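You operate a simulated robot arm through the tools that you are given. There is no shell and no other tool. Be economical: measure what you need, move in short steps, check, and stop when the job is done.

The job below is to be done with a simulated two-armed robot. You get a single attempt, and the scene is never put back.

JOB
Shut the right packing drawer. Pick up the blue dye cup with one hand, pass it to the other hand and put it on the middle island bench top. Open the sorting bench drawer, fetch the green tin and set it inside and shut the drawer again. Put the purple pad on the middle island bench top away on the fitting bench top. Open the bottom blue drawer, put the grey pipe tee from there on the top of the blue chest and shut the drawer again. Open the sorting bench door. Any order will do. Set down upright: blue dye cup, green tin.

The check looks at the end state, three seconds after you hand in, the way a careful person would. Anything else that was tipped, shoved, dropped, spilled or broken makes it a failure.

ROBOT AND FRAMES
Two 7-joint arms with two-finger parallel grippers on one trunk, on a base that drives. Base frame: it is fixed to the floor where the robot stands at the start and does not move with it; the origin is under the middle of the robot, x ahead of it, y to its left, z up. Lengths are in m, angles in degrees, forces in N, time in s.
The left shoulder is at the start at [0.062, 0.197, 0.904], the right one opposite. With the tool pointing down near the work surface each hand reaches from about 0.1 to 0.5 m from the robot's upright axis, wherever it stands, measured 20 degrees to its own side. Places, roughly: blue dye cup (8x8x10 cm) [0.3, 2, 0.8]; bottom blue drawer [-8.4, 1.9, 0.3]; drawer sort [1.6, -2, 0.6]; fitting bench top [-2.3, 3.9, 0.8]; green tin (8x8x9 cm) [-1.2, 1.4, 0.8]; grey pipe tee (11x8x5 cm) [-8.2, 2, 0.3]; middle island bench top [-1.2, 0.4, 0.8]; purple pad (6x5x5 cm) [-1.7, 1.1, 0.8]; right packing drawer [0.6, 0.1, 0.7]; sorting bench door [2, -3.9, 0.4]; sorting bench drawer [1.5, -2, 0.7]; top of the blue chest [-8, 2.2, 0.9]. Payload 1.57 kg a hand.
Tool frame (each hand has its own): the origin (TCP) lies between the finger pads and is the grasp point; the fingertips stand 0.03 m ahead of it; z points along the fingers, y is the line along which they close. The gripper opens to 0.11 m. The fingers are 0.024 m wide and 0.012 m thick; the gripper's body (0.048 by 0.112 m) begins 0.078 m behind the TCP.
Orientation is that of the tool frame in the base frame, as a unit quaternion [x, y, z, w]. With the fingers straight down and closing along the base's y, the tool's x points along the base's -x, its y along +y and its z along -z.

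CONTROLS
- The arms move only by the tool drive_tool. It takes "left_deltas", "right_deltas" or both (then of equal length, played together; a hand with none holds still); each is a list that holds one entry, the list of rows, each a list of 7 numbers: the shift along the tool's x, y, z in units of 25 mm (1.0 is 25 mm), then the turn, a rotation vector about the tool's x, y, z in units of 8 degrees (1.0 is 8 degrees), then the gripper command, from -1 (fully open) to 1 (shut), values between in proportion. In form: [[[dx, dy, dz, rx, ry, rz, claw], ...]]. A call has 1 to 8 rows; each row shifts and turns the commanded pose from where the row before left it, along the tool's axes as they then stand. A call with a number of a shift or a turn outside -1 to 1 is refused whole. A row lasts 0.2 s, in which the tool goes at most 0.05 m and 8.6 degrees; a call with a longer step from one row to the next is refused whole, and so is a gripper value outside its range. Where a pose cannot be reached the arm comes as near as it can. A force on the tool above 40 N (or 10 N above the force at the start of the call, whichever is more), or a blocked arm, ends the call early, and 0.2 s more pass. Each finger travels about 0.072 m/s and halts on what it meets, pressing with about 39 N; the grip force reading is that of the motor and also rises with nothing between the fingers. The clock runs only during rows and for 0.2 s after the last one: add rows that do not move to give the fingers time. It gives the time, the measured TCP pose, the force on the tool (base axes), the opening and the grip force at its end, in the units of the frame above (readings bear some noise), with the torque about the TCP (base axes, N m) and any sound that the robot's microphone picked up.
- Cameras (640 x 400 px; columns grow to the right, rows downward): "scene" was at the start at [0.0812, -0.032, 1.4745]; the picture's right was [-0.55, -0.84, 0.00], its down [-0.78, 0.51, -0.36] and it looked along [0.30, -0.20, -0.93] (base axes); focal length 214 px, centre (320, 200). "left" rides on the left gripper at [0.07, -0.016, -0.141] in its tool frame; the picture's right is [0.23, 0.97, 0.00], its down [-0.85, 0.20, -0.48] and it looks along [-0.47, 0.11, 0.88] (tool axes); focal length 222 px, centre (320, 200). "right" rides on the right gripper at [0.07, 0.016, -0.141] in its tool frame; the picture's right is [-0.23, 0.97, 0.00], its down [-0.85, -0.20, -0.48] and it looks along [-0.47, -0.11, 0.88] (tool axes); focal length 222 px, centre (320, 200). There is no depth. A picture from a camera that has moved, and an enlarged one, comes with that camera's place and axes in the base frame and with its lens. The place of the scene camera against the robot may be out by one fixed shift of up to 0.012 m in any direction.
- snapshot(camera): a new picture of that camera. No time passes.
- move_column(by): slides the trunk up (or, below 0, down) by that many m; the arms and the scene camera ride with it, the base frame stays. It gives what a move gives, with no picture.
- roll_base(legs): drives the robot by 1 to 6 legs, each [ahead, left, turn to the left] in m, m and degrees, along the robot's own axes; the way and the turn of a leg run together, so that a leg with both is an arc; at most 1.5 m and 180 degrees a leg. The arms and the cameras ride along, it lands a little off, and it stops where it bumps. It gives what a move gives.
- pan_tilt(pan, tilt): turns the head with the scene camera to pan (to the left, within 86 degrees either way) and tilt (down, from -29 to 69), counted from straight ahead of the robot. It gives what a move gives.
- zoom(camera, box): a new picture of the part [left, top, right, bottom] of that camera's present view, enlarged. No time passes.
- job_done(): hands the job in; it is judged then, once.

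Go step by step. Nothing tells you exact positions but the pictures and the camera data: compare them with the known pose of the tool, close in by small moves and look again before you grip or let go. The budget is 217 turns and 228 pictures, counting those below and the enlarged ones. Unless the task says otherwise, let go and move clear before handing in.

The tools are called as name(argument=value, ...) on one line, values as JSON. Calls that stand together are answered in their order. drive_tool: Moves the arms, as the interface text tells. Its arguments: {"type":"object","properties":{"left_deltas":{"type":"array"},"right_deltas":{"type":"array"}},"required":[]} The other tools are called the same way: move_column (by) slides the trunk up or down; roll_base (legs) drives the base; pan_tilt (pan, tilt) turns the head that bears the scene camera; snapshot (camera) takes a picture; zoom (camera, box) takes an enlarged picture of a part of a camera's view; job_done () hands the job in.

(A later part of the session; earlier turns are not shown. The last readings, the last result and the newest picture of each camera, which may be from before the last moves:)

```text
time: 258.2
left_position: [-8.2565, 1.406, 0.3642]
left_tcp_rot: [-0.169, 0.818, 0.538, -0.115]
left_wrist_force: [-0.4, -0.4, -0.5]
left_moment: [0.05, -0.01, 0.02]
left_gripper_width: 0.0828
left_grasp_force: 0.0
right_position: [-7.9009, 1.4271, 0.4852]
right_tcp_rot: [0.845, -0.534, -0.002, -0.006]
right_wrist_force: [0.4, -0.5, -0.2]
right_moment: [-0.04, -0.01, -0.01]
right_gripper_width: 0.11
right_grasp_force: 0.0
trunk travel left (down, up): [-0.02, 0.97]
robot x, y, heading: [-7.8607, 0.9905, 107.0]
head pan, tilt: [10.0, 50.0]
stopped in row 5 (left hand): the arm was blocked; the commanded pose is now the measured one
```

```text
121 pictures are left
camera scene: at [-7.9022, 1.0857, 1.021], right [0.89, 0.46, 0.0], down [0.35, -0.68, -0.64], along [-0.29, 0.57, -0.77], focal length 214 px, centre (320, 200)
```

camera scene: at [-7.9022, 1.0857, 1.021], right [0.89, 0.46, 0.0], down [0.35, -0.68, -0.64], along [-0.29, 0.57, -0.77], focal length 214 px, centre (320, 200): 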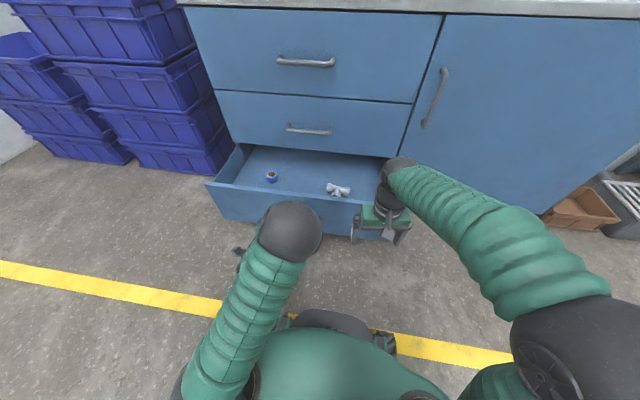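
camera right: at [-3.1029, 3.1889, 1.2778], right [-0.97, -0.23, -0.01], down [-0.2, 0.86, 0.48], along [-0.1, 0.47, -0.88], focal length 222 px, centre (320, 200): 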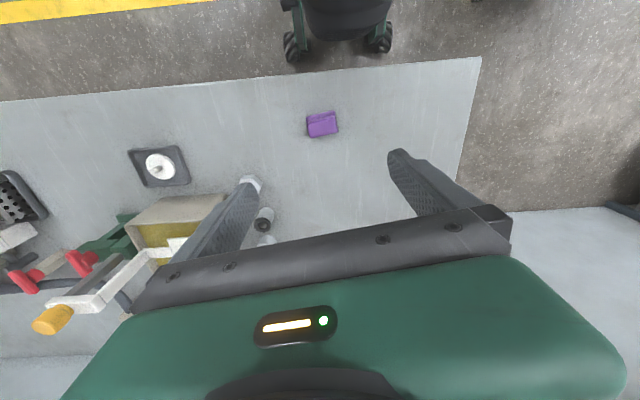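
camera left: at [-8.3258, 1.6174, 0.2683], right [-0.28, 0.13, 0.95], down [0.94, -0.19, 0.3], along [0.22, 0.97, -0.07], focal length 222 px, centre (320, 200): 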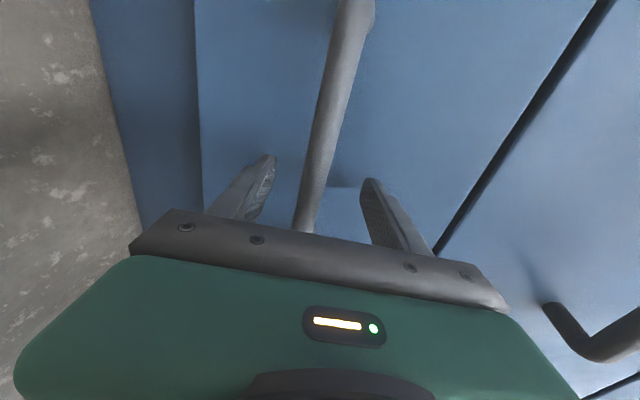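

The left arm got blocked (probably near the base). I raise the trunk first, then restore the left hand.

move_column(by=0.3)

drive_tool(left_deltas=[[[0, 0.4, 0, 0.9, 0, 0, -0.5], [0, 0.4, 0, 0.9, 0, 0, -0.5], [0, 0.4, 0, 0.9, 0, 0, -0.5], [0, 0.4, 0, 0.9, 0, 0, -0.5], [0, 0.4, 0, 0.9, 0, 0, -0.5], [0, 0, 0, 0.9, 0, 0, -0.5], [0, 0, 0, 0.9, 0, 0, -0.5], [0, 0, 0, 0.9, 0, 0, -0.5]]])

snapshot(camera="scene")

```text
time: 261.2
left_position: [-8.2544, 1.4063, 0.6617]
left_tcp_rot: [-0.168, 0.817, 0.54, -0.114]
left_wrist_force: [-0.8, -0.2, 0.0]
left_moment: [-0.02, -0.03, -0.01]
left_gripper_width: 0.0823
left_grasp_force: 0.1
right_position: [-7.9012, 1.428, 0.7817]
right_tcp_rot: [0.845, -0.534, -0.003, -0.006]
right_wrist_force: [-0.4, 0.1, 0.2]
right_moment: [0.02, 0.04, 0.0]
right_gripper_width: 0.1102
right_grasp_force: 0.1
trunk travel left (down, up): [-0.32, 0.67]
robot x, y, heading: [-7.8559, 0.9878, 107.2]
head pan, tilt: [10.0, 50.0]
```

```text
time: 263.0
left_position: [-8.2618, 1.4242, 0.6711]
left_tcp_rot: [-0.202, 0.976, 0.078, -0.017]
left_wrist_force: [0.2, 0.2, 0.0]
left_moment: [-0.02, 0.05, -0.01]
left_gripper_width: 0.0826
left_grasp_force: 0.0
left hand out of reach, approached as far as the arm can: row 5
right_position: [-7.902, 1.4284, 0.781]
right_tcp_rot: [0.845, -0.535, -0.002, -0.006]
right_wrist_force: [0.4, 0.7, -0.6]
right_moment: [0.01, 0.02, -0.02]
right_gripper_width: 0.11
right_grasp_force: 0.0
trunk travel left (down, up): [-0.32, 0.67]
robot x, y, heading: [-7.8619, 0.9895, 107.4]
head pan, tilt: [10.0, 50.0]
```

```text
120 pictures are left
camera scene: at [-7.9035, 1.0869, 1.3168], right [0.89, 0.46, 0.0], down [0.35, -0.68, -0.64], along [-0.29, 0.57, -0.77], focal length 214 px, centre (320, 200)
```

scene: 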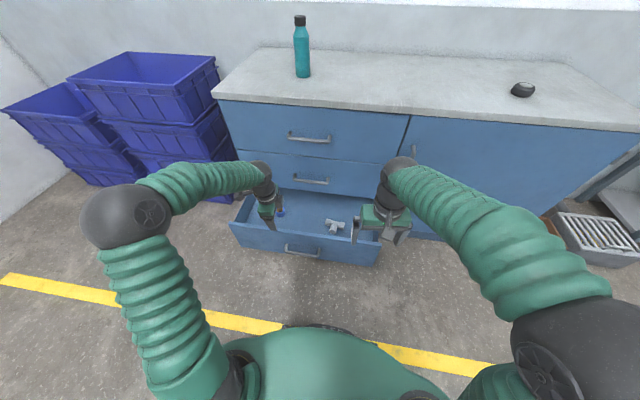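

Both hands are up; tee at about (-8.135, 1.715, 0.30). I pull the left hand back, strafe left and approach so the right hand is over the tee.

drive_tool(left_deltas=[[[0, -0.9, 0, 0, 0, 0, -0.5], [0, -0.9, 0, 0, 0, 0, -0.5], [0, -0.9, 0, 0, 0, 0, -0.5], [0, -0.9, 0, 0, 0, 0, -0.5], [0, -0.9, 0, 0, 0, 0, -0.5]]])

roll_base(legs=[[0, 0.11, 0], [0.24, 0, 0]])

snapshot(camera="right")

snapshot(camera="scene")

```text
time: 264.2
left_position: [-8.2168, 1.322, 0.6536]
left_tcp_rot: [-0.202, 0.976, 0.078, -0.019]
left_wrist_force: [-0.1, -0.1, 0.3]
left_moment: [0.03, -0.02, -0.02]
left_gripper_width: 0.0825
left_grasp_force: 0.0
right_position: [-7.903, 1.4262, 0.7815]
right_tcp_rot: [0.845, -0.534, -0.003, -0.005]
right_wrist_force: [0.0, -0.4, 0.1]
right_moment: [0.04, -0.01, -0.03]
right_gripper_width: 0.1099
right_grasp_force: 0.1
trunk travel left (down, up): [-0.32, 0.67]
robot x, y, heading: [-7.8586, 0.9895, 107.0]
head pan, tilt: [10.0, 50.0]
```

```text
time: 266.7
left_position: [-8.3907, 1.5145, 0.6521]
left_tcp_rot: [-0.202, 0.976, 0.077, -0.02]
left_wrist_force: [0.0, -0.5, 0.5]
left_moment: [-0.05, 0.0, -0.02]
left_gripper_width: 0.0826
left_grasp_force: 0.1
right_position: [-8.0753, 1.6204, 0.7802]
right_tcp_rot: [0.845, -0.534, -0.001, -0.005]
right_wrist_force: [-0.2, 0.9, 0.5]
right_moment: [0.0, -0.03, -0.02]
right_gripper_width: 0.1099
right_grasp_force: 0.0
trunk travel left (down, up): [-0.32, 0.67]
robot x, y, heading: [-8.0296, 1.1807, 107.1]
head pan, tilt: [10.0, 50.0]
```

```text
119 pictures are left
camera right: at [-8.0612, 1.5496, 0.9221], right [-0.98, -0.21, 0.0], down [-0.19, 0.85, 0.49], along [-0.1, 0.48, -0.87], focal length 222 px, centre (320, 200)
```

right: 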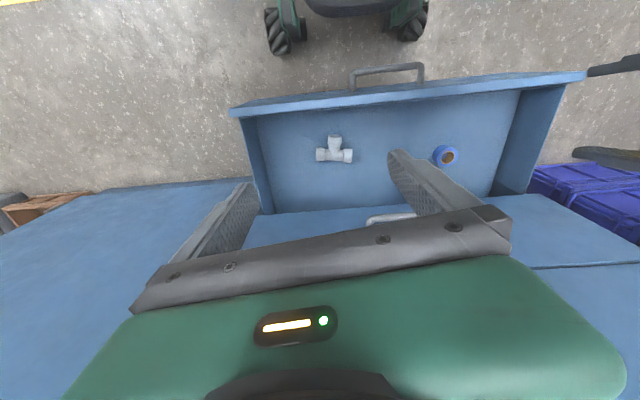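

```text
118 pictures are left
camera scene: at [-8.0753, 1.2801, 1.3168], right [0.89, 0.45, 0.0], down [0.35, -0.68, -0.64], along [-0.29, 0.57, -0.77], focal length 214 px, centre (320, 200)
```

scene: 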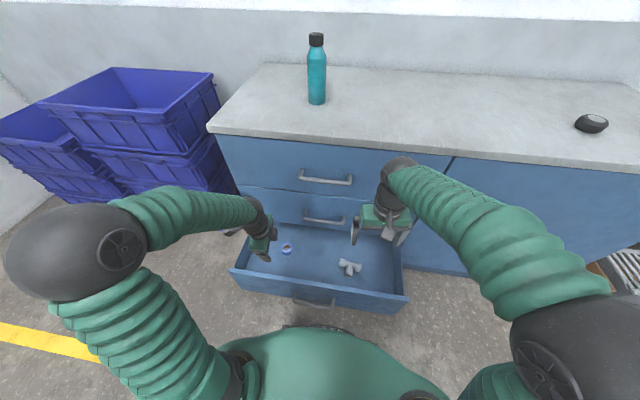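

The tee's run lies sideways with its branch pointing toward me; I'll grip the branch with the right hand. First I raise and retract the left hand so it clears the drawer.

drive_tool(left_deltas=[[[0.3, -0.5, -1, 0, 0, 0, -0.5], [0.3, -0.5, -1, 0, 0, 0, -0.5], [0.3, -0.5, -1, 0, 0, 0, -0.5], [0.3, -0.5, -1, 0, 0, 0, -0.5], [0.3, -0.5, -1, 0, 0, 0, -0.5], [0.3, -0.5, -1, 0, 0, 0, -0.5], [0.3, -0.5, -1, 0, 0, 0, -0.5], [0.3, -0.5, -1, 0, 0, 0, -0.5]]], right_deltas=[[[-0.4, 0.15, 0, 0, 0, 0.1, -1], [-0.4, 0.15, 0, 0, 0, 0.1, -1], [-0.4, 0.15, 0, 0, 0, 0.1, -1], [-0.4, 0.15, 0, 0, 0, 0.1, -1], [-0.4, 0.15, 0, 0, 0, 0.1, -1], [-0.4, 0.15, 0, 0, 0, 0.1, -1], [-0.4, 0.15, 0, 0, 0, 0.1, -1], [-0.4, 0.15, 0, 0, 0, 0.1, -1]]])

move_column(by=-0.25)

snapshot(camera="right")

snapshot(camera="scene")

```text
time: 268.5
left_position: [-8.3931, 1.4069, 0.7911]
left_tcp_rot: [-0.202, 0.976, 0.078, -0.018]
left_wrist_force: [-0.4, 0.9, 0.2]
left_moment: [0.01, 0.0, 0.0]
left_gripper_width: 0.0823
left_grasp_force: 0.0
left hand out of reach, approached as far as the arm can: row 7, 8
right_position: [-8.1347, 1.6799, 0.7827]
right_tcp_rot: [0.814, -0.581, -0.003, -0.007]
right_wrist_force: [0.3, 0.0, 0.1]
right_moment: [0.0, -0.02, -0.02]
right_gripper_width: 0.1099
right_grasp_force: 0.0
trunk travel left (down, up): [-0.32, 0.67]
robot x, y, heading: [-8.0343, 1.1792, 107.1]
head pan, tilt: [10.0, 50.0]
```

```text
time: 271.1
left_position: [-8.392, 1.407, 0.5405]
left_tcp_rot: [-0.202, 0.976, 0.079, -0.02]
left_wrist_force: [-0.4, 0.2, 0.6]
left_moment: [-0.02, -0.01, 0.01]
left_gripper_width: 0.0824
left_grasp_force: 0.2
right_position: [-8.1353, 1.6799, 0.5319]
right_tcp_rot: [0.814, -0.58, -0.003, -0.006]
right_wrist_force: [0.3, 0.0, -0.4]
right_moment: [0.02, 0.02, 0.0]
right_gripper_width: 0.1101
right_grasp_force: 0.0
trunk travel left (down, up): [-0.07, 0.92]
robot x, y, heading: [-8.0346, 1.1827, 107.2]
head pan, tilt: [10.0, 50.0]
```

```text
117 pictures are left
camera right: at [-8.1285, 1.6072, 0.6739], right [-0.99, -0.1, 0.0], down [-0.09, 0.87, 0.49], along [-0.05, 0.49, -0.87], focal length 222 px, centre (320, 200)
```

right: 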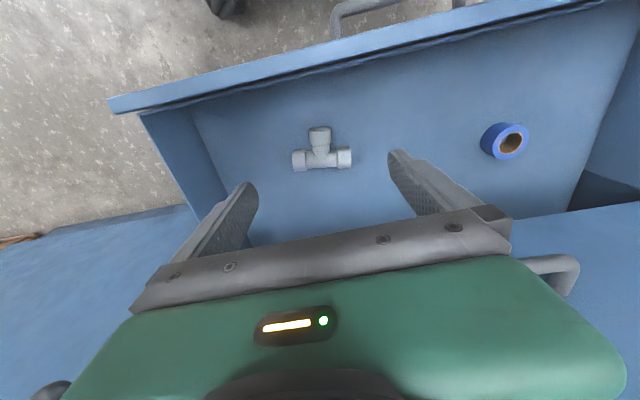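

```text
116 pictures are left
camera scene: at [-8.0762, 1.2777, 1.067], right [0.89, 0.45, 0.0], down [0.35, -0.68, -0.64], along [-0.29, 0.57, -0.77], focal length 214 px, centre (320, 200)
```

scene: 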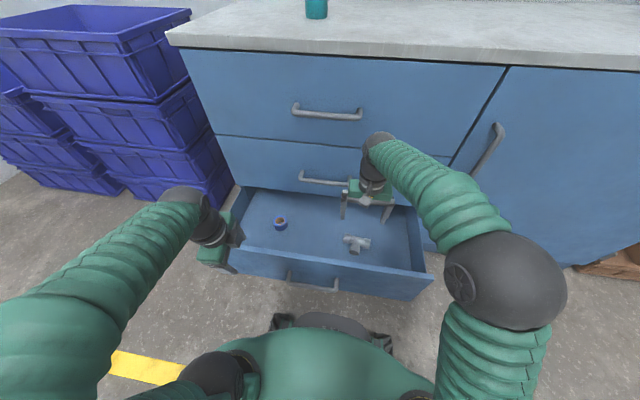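

roll_base(legs=[[0.025, 0, 0]])

move_column(by=-0.065)

drive_tool(right_deltas=[[[-0.3, -0.2, 0.8, 0, 0, 0, -1], [-0.3, -0.2, 0.8, 0, 0, 0, -1], [0, 0, 0.8, 0, 0, 0, -1], [0, 0, 0.8, 0, 0, 0, -1], [0, 0, 0.8, 0, 0, 0, -1]]])

snapshot(camera="right")

```text
time: 271.9
left_position: [-8.4011, 1.4311, 0.54]
left_tcp_rot: [-0.203, 0.976, 0.078, -0.019]
left_wrist_force: [0.0, -0.2, 0.4]
left_moment: [0.02, 0.02, 0.0]
left_gripper_width: 0.0824
left_grasp_force: 0.1
right_position: [-8.1411, 1.7049, 0.5326]
right_tcp_rot: [0.814, -0.58, -0.002, -0.006]
right_wrist_force: [0.4, -1.1, 0.0]
right_moment: [-0.04, 0.01, 0.03]
right_gripper_width: 0.1099
right_grasp_force: 0.0
trunk travel left (down, up): [-0.07, 0.92]
robot x, y, heading: [-8.0396, 1.2048, 106.9]
head pan, tilt: [10.0, 50.0]
```

```text
time: 273.0
left_position: [-8.3994, 1.4299, 0.4747]
left_tcp_rot: [-0.202, 0.976, 0.078, -0.018]
left_wrist_force: [0.3, 0.0, 0.4]
left_moment: [0.02, 0.02, -0.01]
left_gripper_width: 0.0824
left_grasp_force: 0.0
right_position: [-8.1421, 1.7034, 0.4676]
right_tcp_rot: [0.814, -0.581, -0.003, -0.006]
right_wrist_force: [0.0, 0.0, -0.1]
right_moment: [-0.03, 0.02, 0.03]
right_gripper_width: 0.11
right_grasp_force: 0.1
trunk travel left (down, up): [-0.005, 0.984]
robot x, y, heading: [-8.0376, 1.2034, 107.1]
head pan, tilt: [10.0, 50.0]
```

```text
time: 274.2
left_position: [-8.3998, 1.4296, 0.4753]
left_tcp_rot: [-0.203, 0.976, 0.079, -0.02]
left_wrist_force: [0.1, 0.2, -0.3]
left_moment: [0.02, -0.03, 0.01]
left_gripper_width: 0.0828
left_grasp_force: 0.0
right_position: [-8.1377, 1.7227, 0.3663]
right_tcp_rot: [0.814, -0.581, -0.003, -0.006]
right_wrist_force: [-0.1, 0.6, -0.4]
right_moment: [0.01, -0.02, 0.01]
right_gripper_width: 0.1101
right_grasp_force: 0.1
trunk travel left (down, up): [-0.005, 0.984]
robot x, y, heading: [-8.0369, 1.2032, 106.9]
head pan, tilt: [10.0, 50.0]
```

```text
115 pictures are left
camera right: at [-8.1315, 1.6496, 0.5088], right [-0.99, -0.1, 0.0], down [-0.09, 0.87, 0.49], along [-0.05, 0.49, -0.87], focal length 222 px, centre (320, 200)
```

right: 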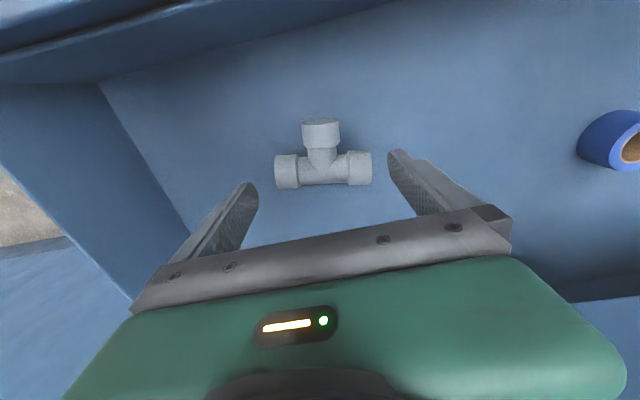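

drive_tool(right_deltas=[[[0.35, 0, 0.5, 0, 0, 0, -1], [0.35, 0, 0.8, 0, 0, 0, -1], [0, 0, 0.8, 0, 0, 0, -1], [0, 0, 0.8, 0, 0, 0, -1], [0, 0, 0.6, 0, 0, 0, -1]]])

snapshot(camera="right")

```text
time: 275.4
left_position: [-8.3993, 1.4293, 0.4749]
left_tcp_rot: [-0.202, 0.976, 0.078, -0.019]
left_wrist_force: [0.5, 0.6, -0.5]
left_moment: [-0.01, -0.01, 0.01]
left_gripper_width: 0.0823
left_grasp_force: 0.1
right_position: [-8.1297, 1.7057, 0.2786]
right_tcp_rot: [0.814, -0.581, -0.002, -0.006]
right_wrist_force: [0.1, 0.3, 0.6]
right_moment: [0.0, 0.04, -0.02]
right_gripper_width: 0.1099
right_grasp_force: 0.1
trunk travel left (down, up): [-0.005, 0.984]
robot x, y, heading: [-8.037, 1.2041, 107.2]
head pan, tilt: [10.0, 50.0]
```

```text
114 pictures are left
camera right: at [-8.1248, 1.6331, 0.4205], right [-0.99, -0.1, 0.0], down [-0.09, 0.87, 0.49], along [-0.05, 0.49, -0.87], focal length 222 px, centre (320, 200)
```

right: 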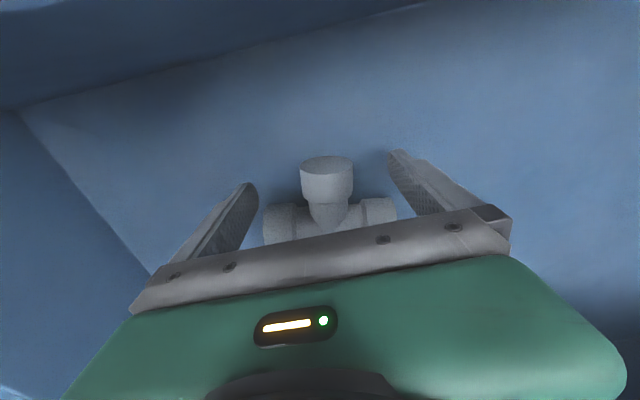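

drive_tool(right_deltas=[[[0, 0.28, 0.1, 0, 0, 0, -0.5], [0, 0, 0, 0, 0, 0, 1], [0, 0, 0, 0, 0, 0, 1], [0, 0, 0, 0, 0, 0, 1], [0, 0, 0, 0, 0, 0, 1]]])

drive_tool(right_deltas=[[[0, 0, -0.6, 0, 0, 0, 1], [0, 0, -0.6, 0, 0, 0, 1], [0, 0, -0.6, 0, 0, 0, 1]]])

snapshot(camera="right")

```text
time: 276.6
left_position: [-8.3992, 1.4291, 0.4751]
left_tcp_rot: [-0.202, 0.976, 0.078, -0.018]
left_wrist_force: [-0.2, 0.4, -0.4]
left_moment: [-0.06, -0.02, 0.01]
left_gripper_width: 0.0824
left_grasp_force: 0.0
right_position: [-8.1369, 1.7043, 0.2771]
right_tcp_rot: [0.814, -0.581, -0.003, -0.006]
right_wrist_force: [-0.7, 0.5, 0.3]
right_moment: [-0.03, 0.09, 0.03]
right_gripper_width: 0.0389
right_grasp_force: 39.2
trunk travel left (down, up): [-0.005, 0.984]
robot x, y, heading: [-8.0383, 1.2051, 106.9]
head pan, tilt: [10.0, 50.0]
```

```text
time: 277.4
left_position: [-8.3999, 1.4293, 0.4749]
left_tcp_rot: [-0.203, 0.976, 0.078, -0.019]
left_wrist_force: [0.6, -0.2, 0.2]
left_moment: [-0.02, 0.0, -0.02]
left_gripper_width: 0.0827
left_grasp_force: 0.1
right_position: [-8.1368, 1.705, 0.3211]
right_tcp_rot: [0.815, -0.58, -0.003, -0.006]
right_wrist_force: [-1.0, 0.0, -0.7]
right_moment: [-0.05, -0.02, 0.01]
right_gripper_width: 0.039
right_grasp_force: 39.1
trunk travel left (down, up): [-0.005, 0.984]
robot x, y, heading: [-8.038, 1.2036, 106.9]
head pan, tilt: [10.0, 50.0]
```

```text
113 pictures are left
camera right: at [-8.1317, 1.6319, 0.4629], right [-0.99, -0.1, 0.0], down [-0.09, 0.87, 0.49], along [-0.05, 0.49, -0.87], focal length 222 px, centre (320, 200)
```

right: 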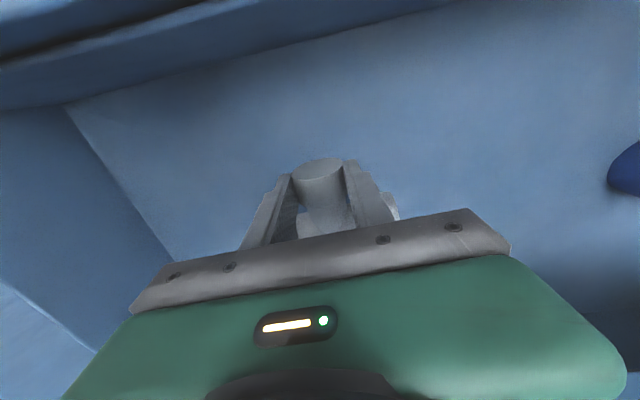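

Tee gripped. I lift straight up with the trunk, above the chest top.

move_column(by=0.4)

move_column(by=0.4)

snapshot(camera="scene")

snapshot(camera="right")

```text
time: 281.2
left_position: [-8.4, 1.4294, 0.8753]
left_tcp_rot: [-0.204, 0.976, 0.078, -0.019]
left_wrist_force: [0.1, 0.2, -0.2]
left_moment: [0.03, -0.01, 0.01]
left_gripper_width: 0.0827
left_grasp_force: 0.0
right_position: [-8.138, 1.7053, 0.722]
right_tcp_rot: [0.814, -0.58, -0.003, -0.006]
right_wrist_force: [-0.7, 0.3, -0.4]
right_moment: [-0.02, 0.0, 0.0]
right_gripper_width: 0.0393
right_grasp_force: 39.0
trunk travel left (down, up): [-0.406, 0.584]
robot x, y, heading: [-8.0396, 1.2048, 107.1]
head pan, tilt: [10.0, 50.0]
```

```text
time: 285.0
left_position: [-8.401, 1.4305, 1.2749]
left_tcp_rot: [-0.204, 0.976, 0.077, -0.019]
left_wrist_force: [-0.1, 1.0, 0.3]
left_moment: [-0.01, -0.02, 0.01]
left_gripper_width: 0.0827
left_grasp_force: 0.1
right_position: [-8.1397, 1.7051, 1.1222]
right_tcp_rot: [0.814, -0.58, -0.002, -0.007]
right_wrist_force: [0.0, 0.3, -0.7]
right_moment: [-0.06, -0.01, 0.01]
right_gripper_width: 0.0393
right_grasp_force: 39.4
trunk travel left (down, up): [-0.806, 0.184]
robot x, y, heading: [-8.0397, 1.2024, 107.1]
head pan, tilt: [10.0, 50.0]
```

```text
112 pictures are left
camera scene: at [-8.0846, 1.3033, 1.8019], right [0.89, 0.46, 0.0], down [0.35, -0.68, -0.64], along [-0.29, 0.57, -0.77], focal length 214 px, centre (320, 200)
```

scene: 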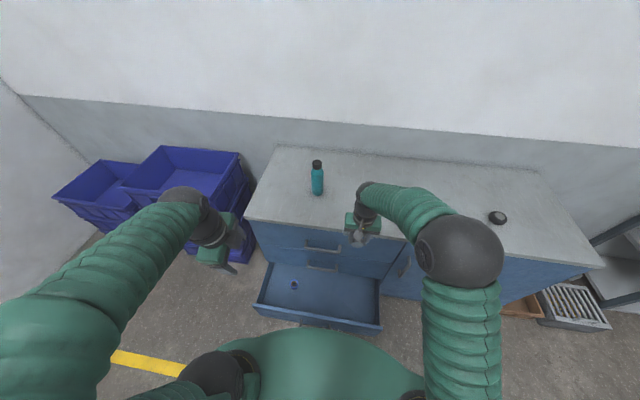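

```text
111 pictures are left
camera right: at [-8.1324, 1.6326, 1.2627], right [-0.99, -0.1, 0.0], down [-0.09, 0.87, 0.49], along [-0.05, 0.49, -0.87], focal length 222 px, centre (320, 200)
```

right: 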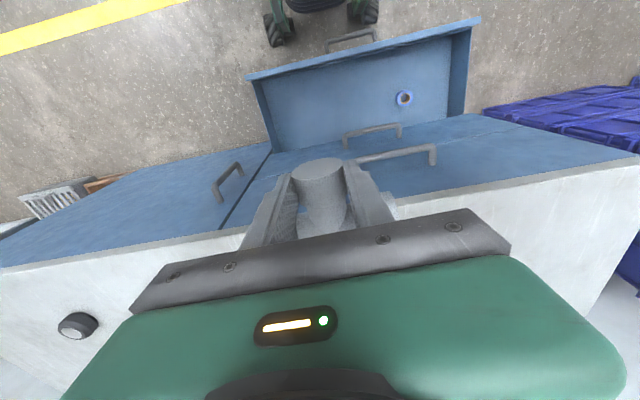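

The open drawer blocks me from the front here, so I'll strafe right in front of the door, move in and place the tee on the free top there.

roll_base(legs=[[-0.03, 0, 0], [0, -0.5, 0], [0.2, 0, 0]])

snapshot(camera="scene")

snapshot(camera="right")

```text
time: 289.6
left_position: [-7.9576, 1.7359, 1.2769]
left_tcp_rot: [-0.197, 0.977, 0.081, -0.02]
left_wrist_force: [-0.6, -0.1, -0.1]
left_moment: [0.0, 0.0, -0.01]
left_gripper_width: 0.0823
left_grasp_force: 0.1
right_position: [-7.6929, 2.0096, 1.1241]
right_tcp_rot: [0.811, -0.586, -0.006, -0.007]
right_wrist_force: [-0.1, -0.5, -0.4]
right_moment: [-0.04, 0.02, -0.01]
right_gripper_width: 0.0391
right_grasp_force: 39.3
trunk travel left (down, up): [-0.806, 0.184]
robot x, y, heading: [-7.6041, 1.5098, 106.5]
head pan, tilt: [10.0, 50.0]
```

```text
110 pictures are left
camera scene: at [-7.6442, 1.6028, 1.8025], right [0.9, 0.45, 0.0], down [0.34, -0.68, -0.64], along [-0.29, 0.58, -0.76], focal length 214 px, centre (320, 200)
```

scene: 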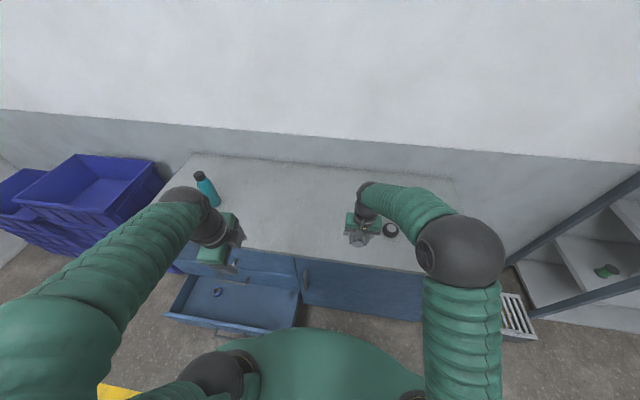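

```text
109 pictures are left
camera right: at [-7.6881, 1.9356, 1.2646], right [-1.0, -0.09, 0.0], down [-0.08, 0.87, 0.49], along [-0.04, 0.49, -0.87], focal length 222 px, centre (320, 200)
```

right: 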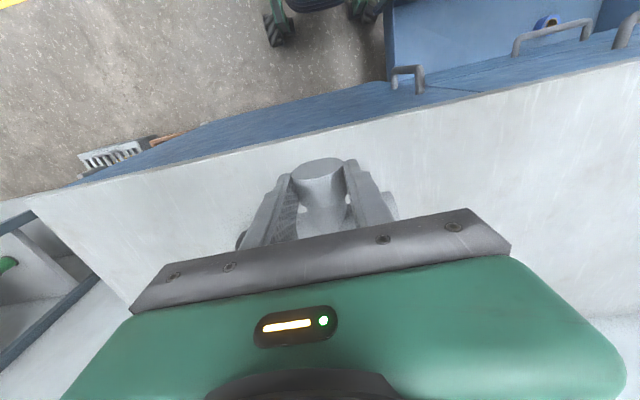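

roll_base(legs=[[0.08, 0, 0]])

drive_tool(right_deltas=[[[-0.5, 0.8, 0, 0, 0, 0, 1], [-0.5, 0.8, 0, 0, 0, 0, 1], [-0.5, 0.8, 0, 0, 0, 0, 1], [-0.5, 0.8, 0, 0, 0, 0, 1]]])

snapshot(camera="right")

snapshot(camera="scene")

```text
time: 290.7
left_position: [-7.9774, 1.8078, 1.2802]
left_tcp_rot: [-0.196, 0.977, 0.084, -0.02]
left_wrist_force: [0.2, -0.3, 0.0]
left_moment: [-0.01, 0.04, 0.02]
left_gripper_width: 0.0826
left_grasp_force: 0.1
right_position: [-7.7118, 2.0823, 1.1261]
right_tcp_rot: [0.811, -0.585, -0.008, -0.008]
right_wrist_force: [1.2, -0.5, -0.1]
right_moment: [-0.02, 0.01, 0.01]
right_gripper_width: 0.0387
right_grasp_force: 39.2
trunk travel left (down, up): [-0.806, 0.184]
robot x, y, heading: [-7.6308, 1.5859, 106.4]
head pan, tilt: [10.0, 50.0]
```

```text
time: 291.7
left_position: [-7.9846, 1.8206, 1.2753]
left_tcp_rot: [-0.196, 0.977, 0.077, -0.019]
left_wrist_force: [-0.6, 0.3, 0.7]
left_moment: [-0.06, -0.02, 0.01]
left_gripper_width: 0.0824
left_grasp_force: 0.0
right_position: [-7.8125, 2.1147, 1.1198]
right_tcp_rot: [0.811, -0.586, -0.003, -0.006]
right_wrist_force: [0.2, 0.4, -0.7]
right_moment: [-0.03, 0.01, 0.0]
right_gripper_width: 0.0392
right_grasp_force: 39.2
trunk travel left (down, up): [-0.806, 0.184]
robot x, y, heading: [-7.625, 1.5881, 106.4]
head pan, tilt: [10.0, 50.0]
```

```text
108 pictures are left
camera right: at [-7.807, 2.0419, 1.2617], right [-1.0, -0.09, 0.0], down [-0.08, 0.87, 0.49], along [-0.04, 0.49, -0.87], focal length 222 px, centre (320, 200)
```

right: 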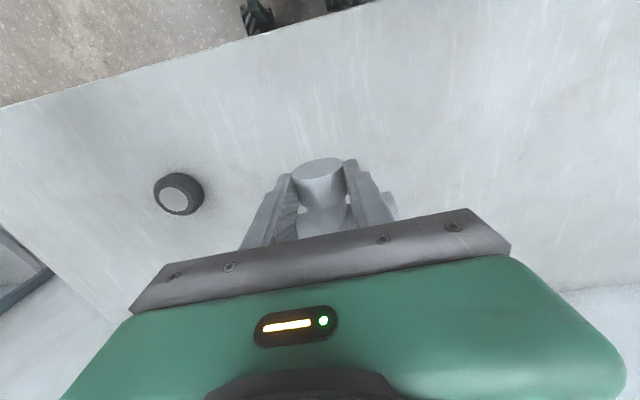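

```text
107 pictures are left
camera scene: at [-7.6728, 1.6919, 1.8015], right [0.9, 0.44, 0.0], down [0.34, -0.69, -0.64], along [-0.28, 0.57, -0.77], focal length 214 px, centre (320, 200)
```

scene: 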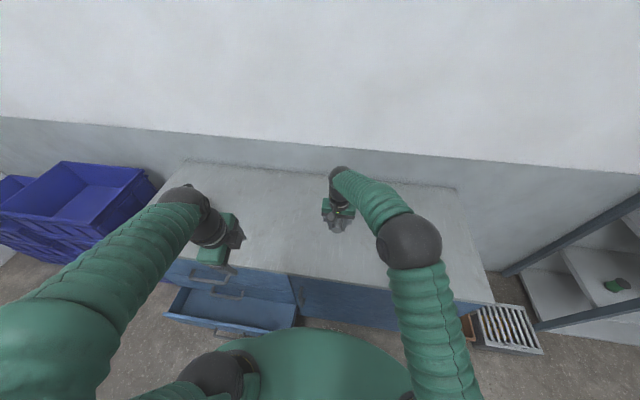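

move_column(by=-0.15)

zoom(camera="right", box=[180, 80, 460, 260])

snapshot(camera="scene")

```text
time: 293.4
left_position: [-7.9843, 1.8176, 1.125]
left_tcp_rot: [-0.197, 0.977, 0.078, -0.019]
left_wrist_force: [1.0, 0.1, 0.7]
left_moment: [0.0, -0.01, 0.0]
left_gripper_width: 0.0824
left_grasp_force: 0.1
right_position: [-7.8107, 2.112, 0.9717]
right_tcp_rot: [0.81, -0.587, -0.004, -0.006]
right_wrist_force: [-0.1, 0.5, -0.6]
right_moment: [-0.04, -0.05, -0.04]
right_gripper_width: 0.039
right_grasp_force: 38.9
trunk travel left (down, up): [-0.656, 0.334]
robot x, y, heading: [-7.6278, 1.5876, 106.3]
head pan, tilt: [10.0, 50.0]
```

```text
2.22 times, centred on (320, 170) of right
camera zoom: at [-7.8056, 2.0382, 1.1134], right [-1.0, -0.09, 0.0], down [-0.08, 0.87, 0.49], along [-0.04, 0.49, -0.87], focal length 494 px, centre (320, 267)
```

zoom: 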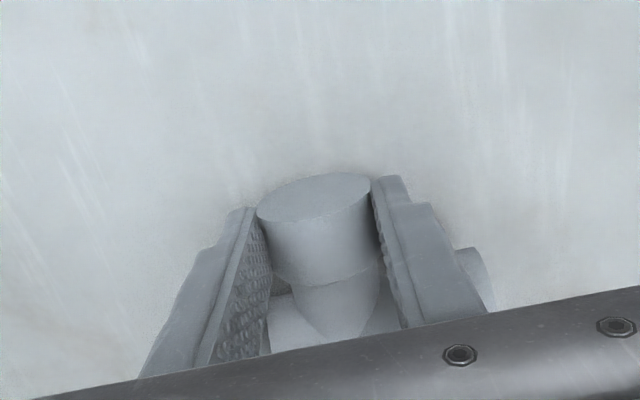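

```text
105 pictures are left
camera scene: at [-7.6711, 1.6865, 1.652], right [0.9, 0.44, 0.0], down [0.34, -0.69, -0.64], along [-0.28, 0.57, -0.77], focal length 214 px, centre (320, 200)
```

scene: 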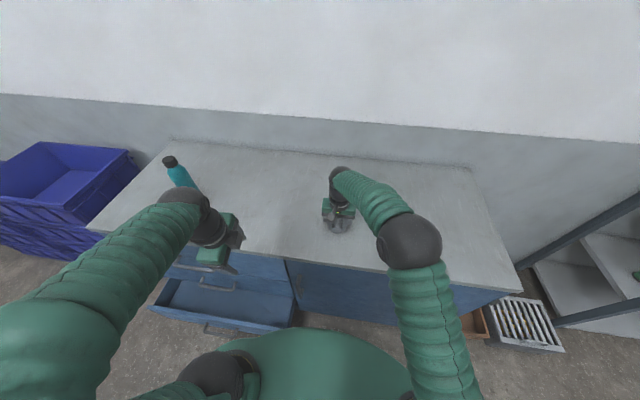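

move_column(by=-0.02)

move_column(by=-0.008)

move_column(by=-0.005)

move_column(by=-0.004)

```text
time: 294.2
left_position: [-7.9843, 1.8165, 1.1063]
left_tcp_rot: [-0.196, 0.977, 0.079, -0.019]
left_wrist_force: [0.4, 1.3, 0.2]
left_moment: [-0.03, -0.01, 0.01]
left_gripper_width: 0.0826
left_grasp_force: 0.0
right_position: [-7.8129, 2.1148, 0.9597]
right_tcp_rot: [0.81, -0.586, -0.012, -0.008]
right_wrist_force: [4.0, -4.4, 20.8]
right_moment: [-0.25, -0.02, 0.02]
right_gripper_width: 0.039
right_grasp_force: 39.3
trunk travel left (down, up): [-0.636, 0.354]
robot x, y, heading: [-7.6237, 1.5851, 106.5]
head pan, tilt: [10.0, 50.0]
stopped: the force on the tool passed its limit at 44 N (the readings are from after the stop); the commanded pose is now the measured one
```

```text
time: 294.6
left_position: [-7.9822, 1.8149, 1.1018]
left_tcp_rot: [-0.196, 0.977, 0.08, -0.02]
left_wrist_force: [0.0, 0.6, 0.3]
left_moment: [-0.01, 0.02, -0.04]
left_gripper_width: 0.0826
left_grasp_force: 0.1
right_position: [-7.8137, 2.1162, 0.9585]
right_tcp_rot: [0.81, -0.586, -0.018, -0.009]
right_wrist_force: [2.4, -6.8, 21.3]
right_moment: [-0.49, -0.35, -0.08]
right_gripper_width: 0.039
right_grasp_force: 38.5
trunk travel left (down, up): [-0.631, 0.359]
robot x, y, heading: [-7.6254, 1.5891, 106.4]
head pan, tilt: [10.0, 50.0]
stopped: the force on the tool passed its limit at 46 N (the readings are from after the stop); the commanded pose is now the measured one
```

```text
time: 295.1
left_position: [-7.9827, 1.8146, 1.0961]
left_tcp_rot: [-0.196, 0.977, 0.08, -0.019]
left_wrist_force: [-0.3, 0.2, 0.1]
left_moment: [0.02, -0.01, 0.03]
left_gripper_width: 0.0826
left_grasp_force: 0.1
right_position: [-7.8167, 2.1179, 0.9596]
right_tcp_rot: [0.81, -0.586, -0.023, -0.011]
right_wrist_force: [4.3, -7.4, 24.9]
right_moment: [-0.57, -0.52, -0.05]
right_gripper_width: 0.0388
right_grasp_force: 38.8
trunk travel left (down, up): [-0.627, 0.363]
robot x, y, heading: [-7.6261, 1.5913, 106.4]
head pan, tilt: [10.0, 50.0]
stopped: the force on the tool passed its limit at 43 N (the readings are from after the stop); the commanded pose is now the measured one
```

```text
time: 295.6
left_position: [-7.9831, 1.8145, 1.0947]
left_tcp_rot: [-0.196, 0.977, 0.08, -0.02]
left_wrist_force: [-0.5, 0.5, 0.3]
left_moment: [-0.05, 0.0, 0.0]
left_gripper_width: 0.0824
left_grasp_force: 0.0
right_position: [-7.8175, 2.1212, 0.9604]
right_tcp_rot: [0.81, -0.586, -0.028, -0.014]
right_wrist_force: [4.1, -6.9, 24.3]
right_moment: [-0.48, -0.58, -0.11]
right_gripper_width: 0.0386
right_grasp_force: 38.6
trunk travel left (down, up): [-0.623, 0.367]
robot x, y, heading: [-7.629, 1.5891, 106.3]
head pan, tilt: [10.0, 50.0]
stopped: the force on the tool passed its limit at 43 N (the readings are from after the stop); the commanded pose is now the measured one
```

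The tee touches the top at TCP z≈0.96. I relieve the pressure and release.

move_column(by=0.012)

zoom(camera="right", box=[180, 80, 460, 260])

```text
time: 296.2
left_position: [-7.985, 1.8165, 1.1045]
left_tcp_rot: [-0.196, 0.977, 0.079, -0.019]
left_wrist_force: [0.2, 0.1, -0.4]
left_moment: [0.01, -0.03, -0.02]
left_gripper_width: 0.0824
left_grasp_force: 0.1
right_position: [-7.8173, 2.1219, 0.969]
right_tcp_rot: [0.81, -0.586, -0.026, -0.013]
right_wrist_force: [0.2, -0.5, -0.3]
right_moment: [-0.02, -0.04, 0.0]
right_gripper_width: 0.0392
right_grasp_force: 38.9
trunk travel left (down, up): [-0.635, 0.355]
robot x, y, heading: [-7.6274, 1.589, 106.3]
head pan, tilt: [10.0, 50.0]
```

```text
2.22 times, centred on (320, 170) of right
camera zoom: at [-7.8083, 2.044, 1.1067], right [-1.0, -0.09, 0.02], down [-0.06, 0.85, 0.52], along [-0.07, 0.52, -0.85], focal length 494 px, centre (320, 267)
```

zoom: 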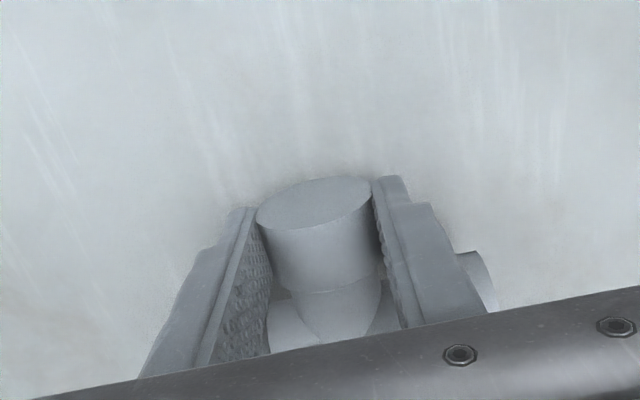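

drive_tool(right_deltas=[[[0, 0, 0, 0, 0.4, 0, 1], [0, 0, 0.15, 0, 0, 0, 1], [0, 0, 0.12, 0, 0, 0, 1]]])

```text
time: 297.0
left_position: [-7.9834, 1.8167, 1.1055]
left_tcp_rot: [-0.195, 0.977, 0.079, -0.019]
left_wrist_force: [0.2, -0.3, 0.3]
left_moment: [0.01, 0.03, 0.02]
left_gripper_width: 0.0826
left_grasp_force: 0.1
right_position: [-7.8169, 2.1226, 0.9612]
right_tcp_rot: [0.81, -0.587, -0.004, 0.004]
right_wrist_force: [0.5, -1.1, 1.8]
right_moment: [0.15, -0.13, -0.05]
right_gripper_width: 0.039
right_grasp_force: 39.6
trunk travel left (down, up): [-0.635, 0.355]
robot x, y, heading: [-7.6266, 1.5867, 106.5]
head pan, tilt: [10.0, 50.0]
```

drive_tool(right_deltas=[[[0, 0, 0.06, 0, 0, 0, 1], [0, 0, 0, 0, 0, 0, 0.2], [0, 0, 0, 0, 0, 0, 0], [0, 0, 0, 0, 0, 0, -0.5], [0, 0, 0, 0, 0, 0, -0.7], [0, 0, 0, 0, 0, 0, -0.7]]])

snapshot(camera="right")

```text
time: 298.4
left_position: [-7.983, 1.8179, 1.1049]
left_tcp_rot: [-0.196, 0.977, 0.078, -0.02]
left_wrist_force: [0.1, 0.0, -0.4]
left_moment: [0.0, -0.02, -0.01]
left_gripper_width: 0.0827
left_grasp_force: 0.1
right_position: [-7.8174, 2.1226, 0.9595]
right_tcp_rot: [0.81, -0.586, -0.003, 0.003]
right_wrist_force: [0.5, -0.3, -0.6]
right_moment: [-0.01, 0.02, -0.01]
right_gripper_width: 0.0934
right_grasp_force: 0.2
trunk travel left (down, up): [-0.635, 0.355]
robot x, y, heading: [-7.6249, 1.5892, 106.4]
head pan, tilt: [10.0, 50.0]
```

```text
103 pictures are left
camera right: at [-7.8109, 2.0515, 1.1025], right [-1.0, -0.09, 0.01], down [-0.07, 0.88, 0.48], along [-0.05, 0.47, -0.88], focal length 222 px, centre (320, 200)
```

right: 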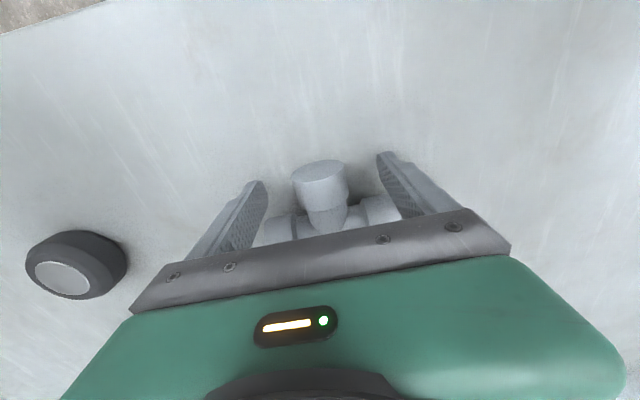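

Released. I lift straight up and look.

move_column(by=0.2)

snapshot(camera="right")

```text
time: 300.5
left_position: [-7.9847, 1.8181, 1.3047]
left_tcp_rot: [-0.195, 0.977, 0.078, -0.02]
left_wrist_force: [-0.8, -0.5, 0.1]
left_moment: [0.03, 0.03, -0.03]
left_gripper_width: 0.0826
left_grasp_force: 0.1
right_position: [-7.8173, 2.1224, 1.1596]
right_tcp_rot: [0.81, -0.586, -0.003, 0.003]
right_wrist_force: [-0.6, -0.7, -1.1]
right_moment: [-0.01, 0.0, -0.01]
right_gripper_width: 0.0935
right_grasp_force: 0.0
trunk travel left (down, up): [-0.835, 0.155]
robot x, y, heading: [-7.6315, 1.5889, 106.3]
head pan, tilt: [10.0, 50.0]
```

```text
102 pictures are left
camera right: at [-7.8112, 2.0519, 1.3023], right [-1.0, -0.09, 0.01], down [-0.07, 0.88, 0.48], along [-0.05, 0.47, -0.88], focal length 222 px, centre (320, 200)
```

right: 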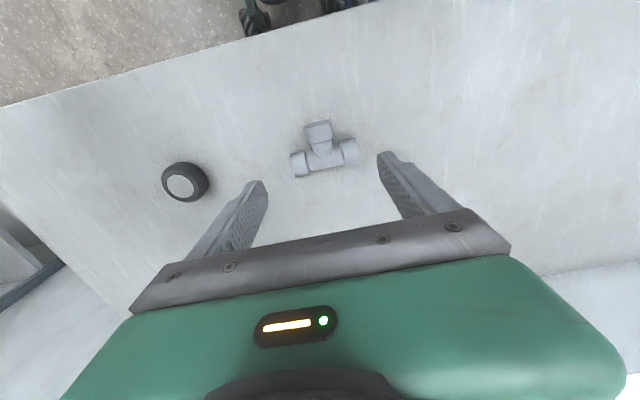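

The tee lies on the chest top. Now I back off, move in front of the drawer, and lower to push it shut with the closed, tilted right hand.

roll_base(legs=[[-0.62, 0, 0], [0, 0.6, 0]])

move_column(by=-0.4)

move_column(by=-0.38)

drive_tool(right_deltas=[[[0, 0, 0, 0, -0.8, 0, 1], [0, 0, 0, 0, -0.8, 0, 1], [0, 0, 0, 0, -0.8, 0, 1], [0, 0, 0, 0, -0.8, 0, 1]]])

snapshot(camera="scene")

snapshot(camera="right")

```text
time: 307.0
left_position: [-8.3697, 1.0573, 1.306]
left_tcp_rot: [-0.194, 0.978, 0.079, -0.021]
left_wrist_force: [0.9, -0.1, -0.7]
left_moment: [0.0, 0.02, -0.02]
left_gripper_width: 0.0822
left_grasp_force: 0.0
right_position: [-8.2041, 1.3605, 1.1593]
right_tcp_rot: [0.809, -0.588, -0.004, 0.004]
right_wrist_force: [-0.5, 0.1, 0.3]
right_moment: [0.03, 0.0, -0.03]
right_gripper_width: 0.0935
right_grasp_force: 0.0
trunk travel left (down, up): [-0.835, 0.155]
robot x, y, heading: [-8.0232, 0.8245, 106.0]
head pan, tilt: [10.0, 50.0]
```

```text
time: 310.8
left_position: [-8.3757, 1.0551, 0.905]
left_tcp_rot: [-0.193, 0.978, 0.08, -0.02]
left_wrist_force: [-0.3, 0.9, -0.2]
left_moment: [0.01, -0.01, -0.02]
left_gripper_width: 0.0824
left_grasp_force: 0.0
right_position: [-8.2076, 1.3581, 0.7592]
right_tcp_rot: [0.809, -0.588, -0.003, 0.002]
right_wrist_force: [0.0, 0.3, -1.1]
right_moment: [0.0, 0.02, 0.02]
right_gripper_width: 0.0934
right_grasp_force: 0.0
trunk travel left (down, up): [-0.435, 0.555]
robot x, y, heading: [-8.0227, 0.8245, 106.0]
head pan, tilt: [10.0, 50.0]
```

```text
time: 314.5
left_position: [-8.3749, 1.0556, 0.5265]
left_tcp_rot: [-0.194, 0.978, 0.079, -0.019]
left_wrist_force: [0.1, 0.9, -0.2]
left_moment: [0.01, -0.02, 0.01]
left_gripper_width: 0.0825
left_grasp_force: 0.1
right_position: [-8.2061, 1.3579, 0.3816]
right_tcp_rot: [0.809, -0.588, -0.004, 0.003]
right_wrist_force: [-0.2, 0.0, -0.2]
right_moment: [0.01, 0.01, -0.03]
right_gripper_width: 0.0935
right_grasp_force: 0.0
trunk travel left (down, up): [-0.055, 0.935]
robot x, y, heading: [-8.021, 0.8215, 105.9]
head pan, tilt: [10.0, 50.0]
```

```text
time: 315.7
left_position: [-8.3746, 1.0548, 0.5252]
left_tcp_rot: [-0.193, 0.978, 0.078, -0.02]
left_wrist_force: [-0.8, 0.6, 0.1]
left_moment: [-0.01, 0.0, -0.01]
left_gripper_width: 0.0824
left_grasp_force: 0.3
right_position: [-8.162, 1.3913, 0.3783]
right_tcp_rot: [0.76, -0.611, -0.175, -0.137]
right_wrist_force: [0.0, 0.4, 0.8]
right_moment: [0.01, -0.02, -0.01]
right_gripper_width: 0.0001
right_grasp_force: 20.7
trunk travel left (down, up): [-0.055, 0.935]
robot x, y, heading: [-8.0229, 0.8247, 106.1]
head pan, tilt: [10.0, 50.0]
stopped in row 4 (right hand): the arm was blocked; the commanded pose is now the measured one
```

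```text
101 pictures are left
camera scene: at [-8.0616, 0.9229, 1.0509], right [0.9, 0.44, 0.0], down [0.34, -0.69, -0.64], along [-0.28, 0.58, -0.77], focal length 214 px, centre (320, 200)
```

scene: 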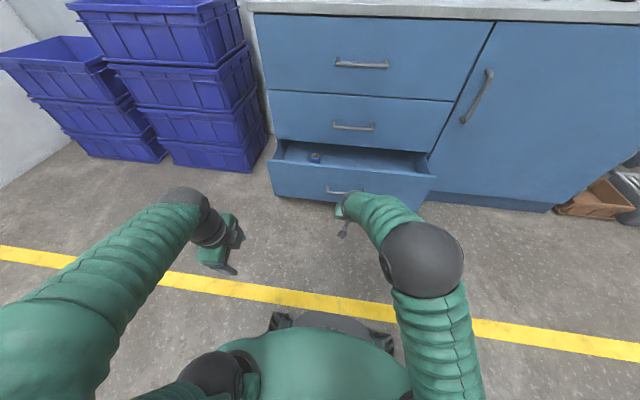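

```text
100 pictures are left
camera right: at [-8.1522, 1.2669, 0.4761], right [-0.99, -0.01, 0.1], down [0.08, 0.59, 0.8], along [-0.07, 0.81, -0.59], focal length 222 px, centre (320, 200)
```

right: 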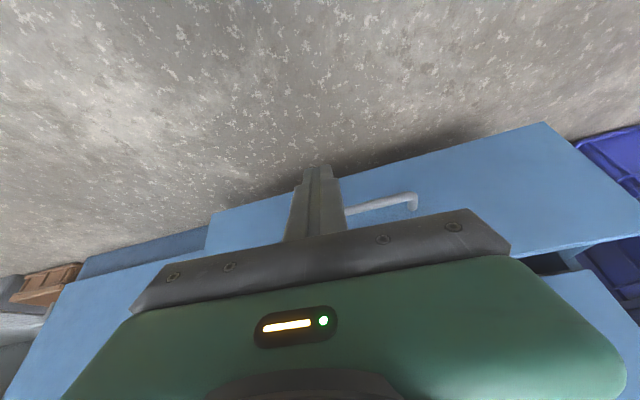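

move_column(by=-0.05)

drive_tool(right_deltas=[[[0.33, 0.4, 0.66, 0, 0, 0, 1], [0.33, 0.4, 0.66, 0, 0, 0, 1], [0.33, 0.4, 0.66, 0, 0, 0, 1]]])

snapshot(camera="right")

zoom(camera="scene", box=[240, 100, 460, 260])

```text
time: 316.6
left_position: [-8.3738, 1.0534, 0.4731]
left_tcp_rot: [-0.193, 0.978, 0.079, -0.02]
left_wrist_force: [-0.5, 0.2, 0.1]
left_moment: [0.01, -0.02, -0.01]
left_gripper_width: 0.0824
left_grasp_force: 0.1
right_position: [-8.1627, 1.3921, 0.3282]
right_tcp_rot: [0.76, -0.611, -0.175, -0.137]
right_wrist_force: [0.6, 1.1, -0.1]
right_moment: [0.01, 0.0, 0.0]
right_gripper_width: 0.0
right_grasp_force: 21.7
trunk travel left (down, up): [-0.005, 0.985]
robot x, y, heading: [-8.0186, 0.8241, 106.0]
head pan, tilt: [10.0, 50.0]
```

```text
time: 317.6
left_position: [-8.3729, 1.0535, 0.4743]
left_tcp_rot: [-0.193, 0.978, 0.08, -0.019]
left_wrist_force: [0.0, -0.4, 0.4]
left_moment: [-0.03, 0.0, -0.01]
left_gripper_width: 0.0824
left_grasp_force: 0.0
right_position: [-8.1562, 1.4172, 0.2857]
right_tcp_rot: [0.728, -0.646, -0.181, -0.143]
right_wrist_force: [0.9, 0.1, 1.0]
right_moment: [0.02, 0.02, -0.02]
right_gripper_width: 0.0001
right_grasp_force: 21.1
trunk travel left (down, up): [-0.005, 0.985]
robot x, y, heading: [-8.0166, 0.826, 106.0]
head pan, tilt: [10.0, 50.0]
stopped in row 3 (right hand): the arm was blocked; the commanded pose is now the measured one
```

```text
99 pictures are left
camera right: at [-8.1549, 1.2912, 0.3823], right [-0.99, 0.08, 0.13], down [0.15, 0.57, 0.81], along [-0.01, 0.82, -0.58], focal length 222 px, centre (320, 200)
```

right: 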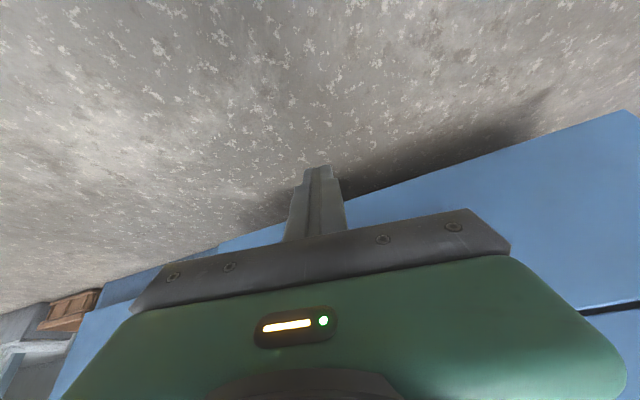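

```text
2.50 times, centred on (350, 180) of scene
camera zoom: at [-8.0615, 0.9231, 0.9995], right [0.9, 0.44, 0.0], down [0.34, -0.69, -0.64], along [-0.28, 0.58, -0.77], focal length 536 px, centre (245, 250)
```

zoom: 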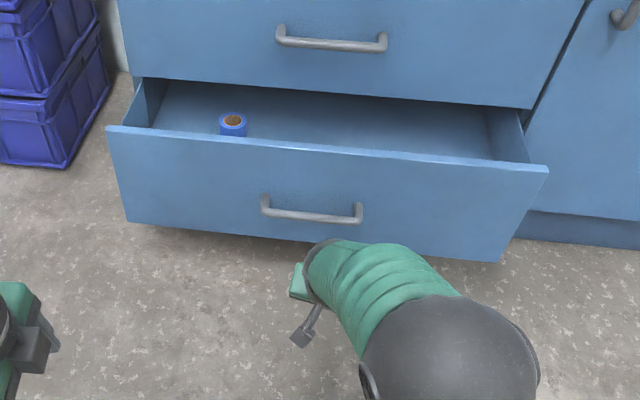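

move_column(by=0.035)

drive_tool(right_deltas=[[[0, 0, -0.3, 0, -0.7, 0, 1], [0, 0, -0.3, 0, -0.7, 0, 1], [0, 0, 0, 0, -0.7, 0, 1]]])

snapshot(camera="right")

```text
time: 318.4
left_position: [-8.3745, 1.0548, 0.5101]
left_tcp_rot: [-0.193, 0.978, 0.079, -0.019]
left_wrist_force: [0.0, 0.2, 0.7]
left_moment: [-0.01, 0.02, 0.02]
left_gripper_width: 0.0824
left_grasp_force: 0.1
right_position: [-8.1522, 1.4176, 0.3154]
right_tcp_rot: [0.728, -0.646, -0.175, -0.146]
right_wrist_force: [-0.4, 0.1, -1.0]
right_moment: [0.02, 0.02, 0.03]
right_gripper_width: 0.0001
right_grasp_force: 21.5
trunk travel left (down, up): [-0.04, 0.95]
robot x, y, heading: [-8.0196, 0.8252, 106.2]
head pan, tilt: [10.0, 50.0]
```

```text
time: 319.0
left_position: [-8.3728, 1.055, 0.5133]
left_tcp_rot: [-0.194, 0.978, 0.079, -0.02]
left_wrist_force: [0.0, -0.1, -0.3]
left_moment: [-0.01, 0.01, 0.01]
left_gripper_width: 0.0826
left_grasp_force: 0.1
right_position: [-8.0484, 1.4716, 0.347]
right_tcp_rot: [-0.633, 0.708, 0.229, 0.214]
right_wrist_force: [0.2, 1.0, 0.3]
right_moment: [0.01, -0.01, -0.02]
right_gripper_width: 0.0001
right_grasp_force: 20.9
trunk travel left (down, up): [-0.04, 0.95]
robot x, y, heading: [-8.019, 0.8247, 105.8]
head pan, tilt: [10.0, 50.0]
stopped in row 2 (right hand): the arm was blocked; the commanded pose is now the measured one
```

```text
97 pictures are left
camera right: at [-8.075, 1.3328, 0.4217], right [-0.94, 0.27, 0.18], down [0.28, 0.38, 0.88], along [0.17, 0.88, -0.44], focal length 222 px, centre (320, 200)
```

right: 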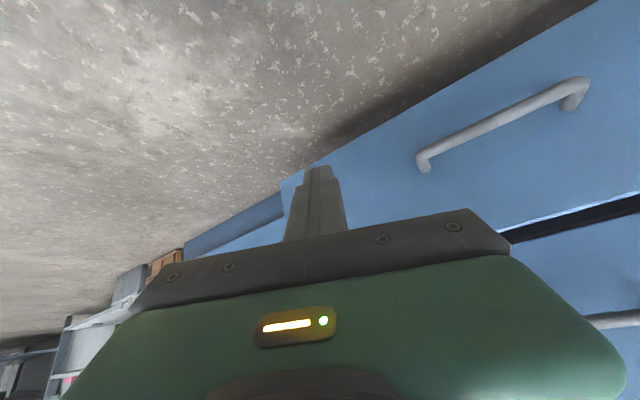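

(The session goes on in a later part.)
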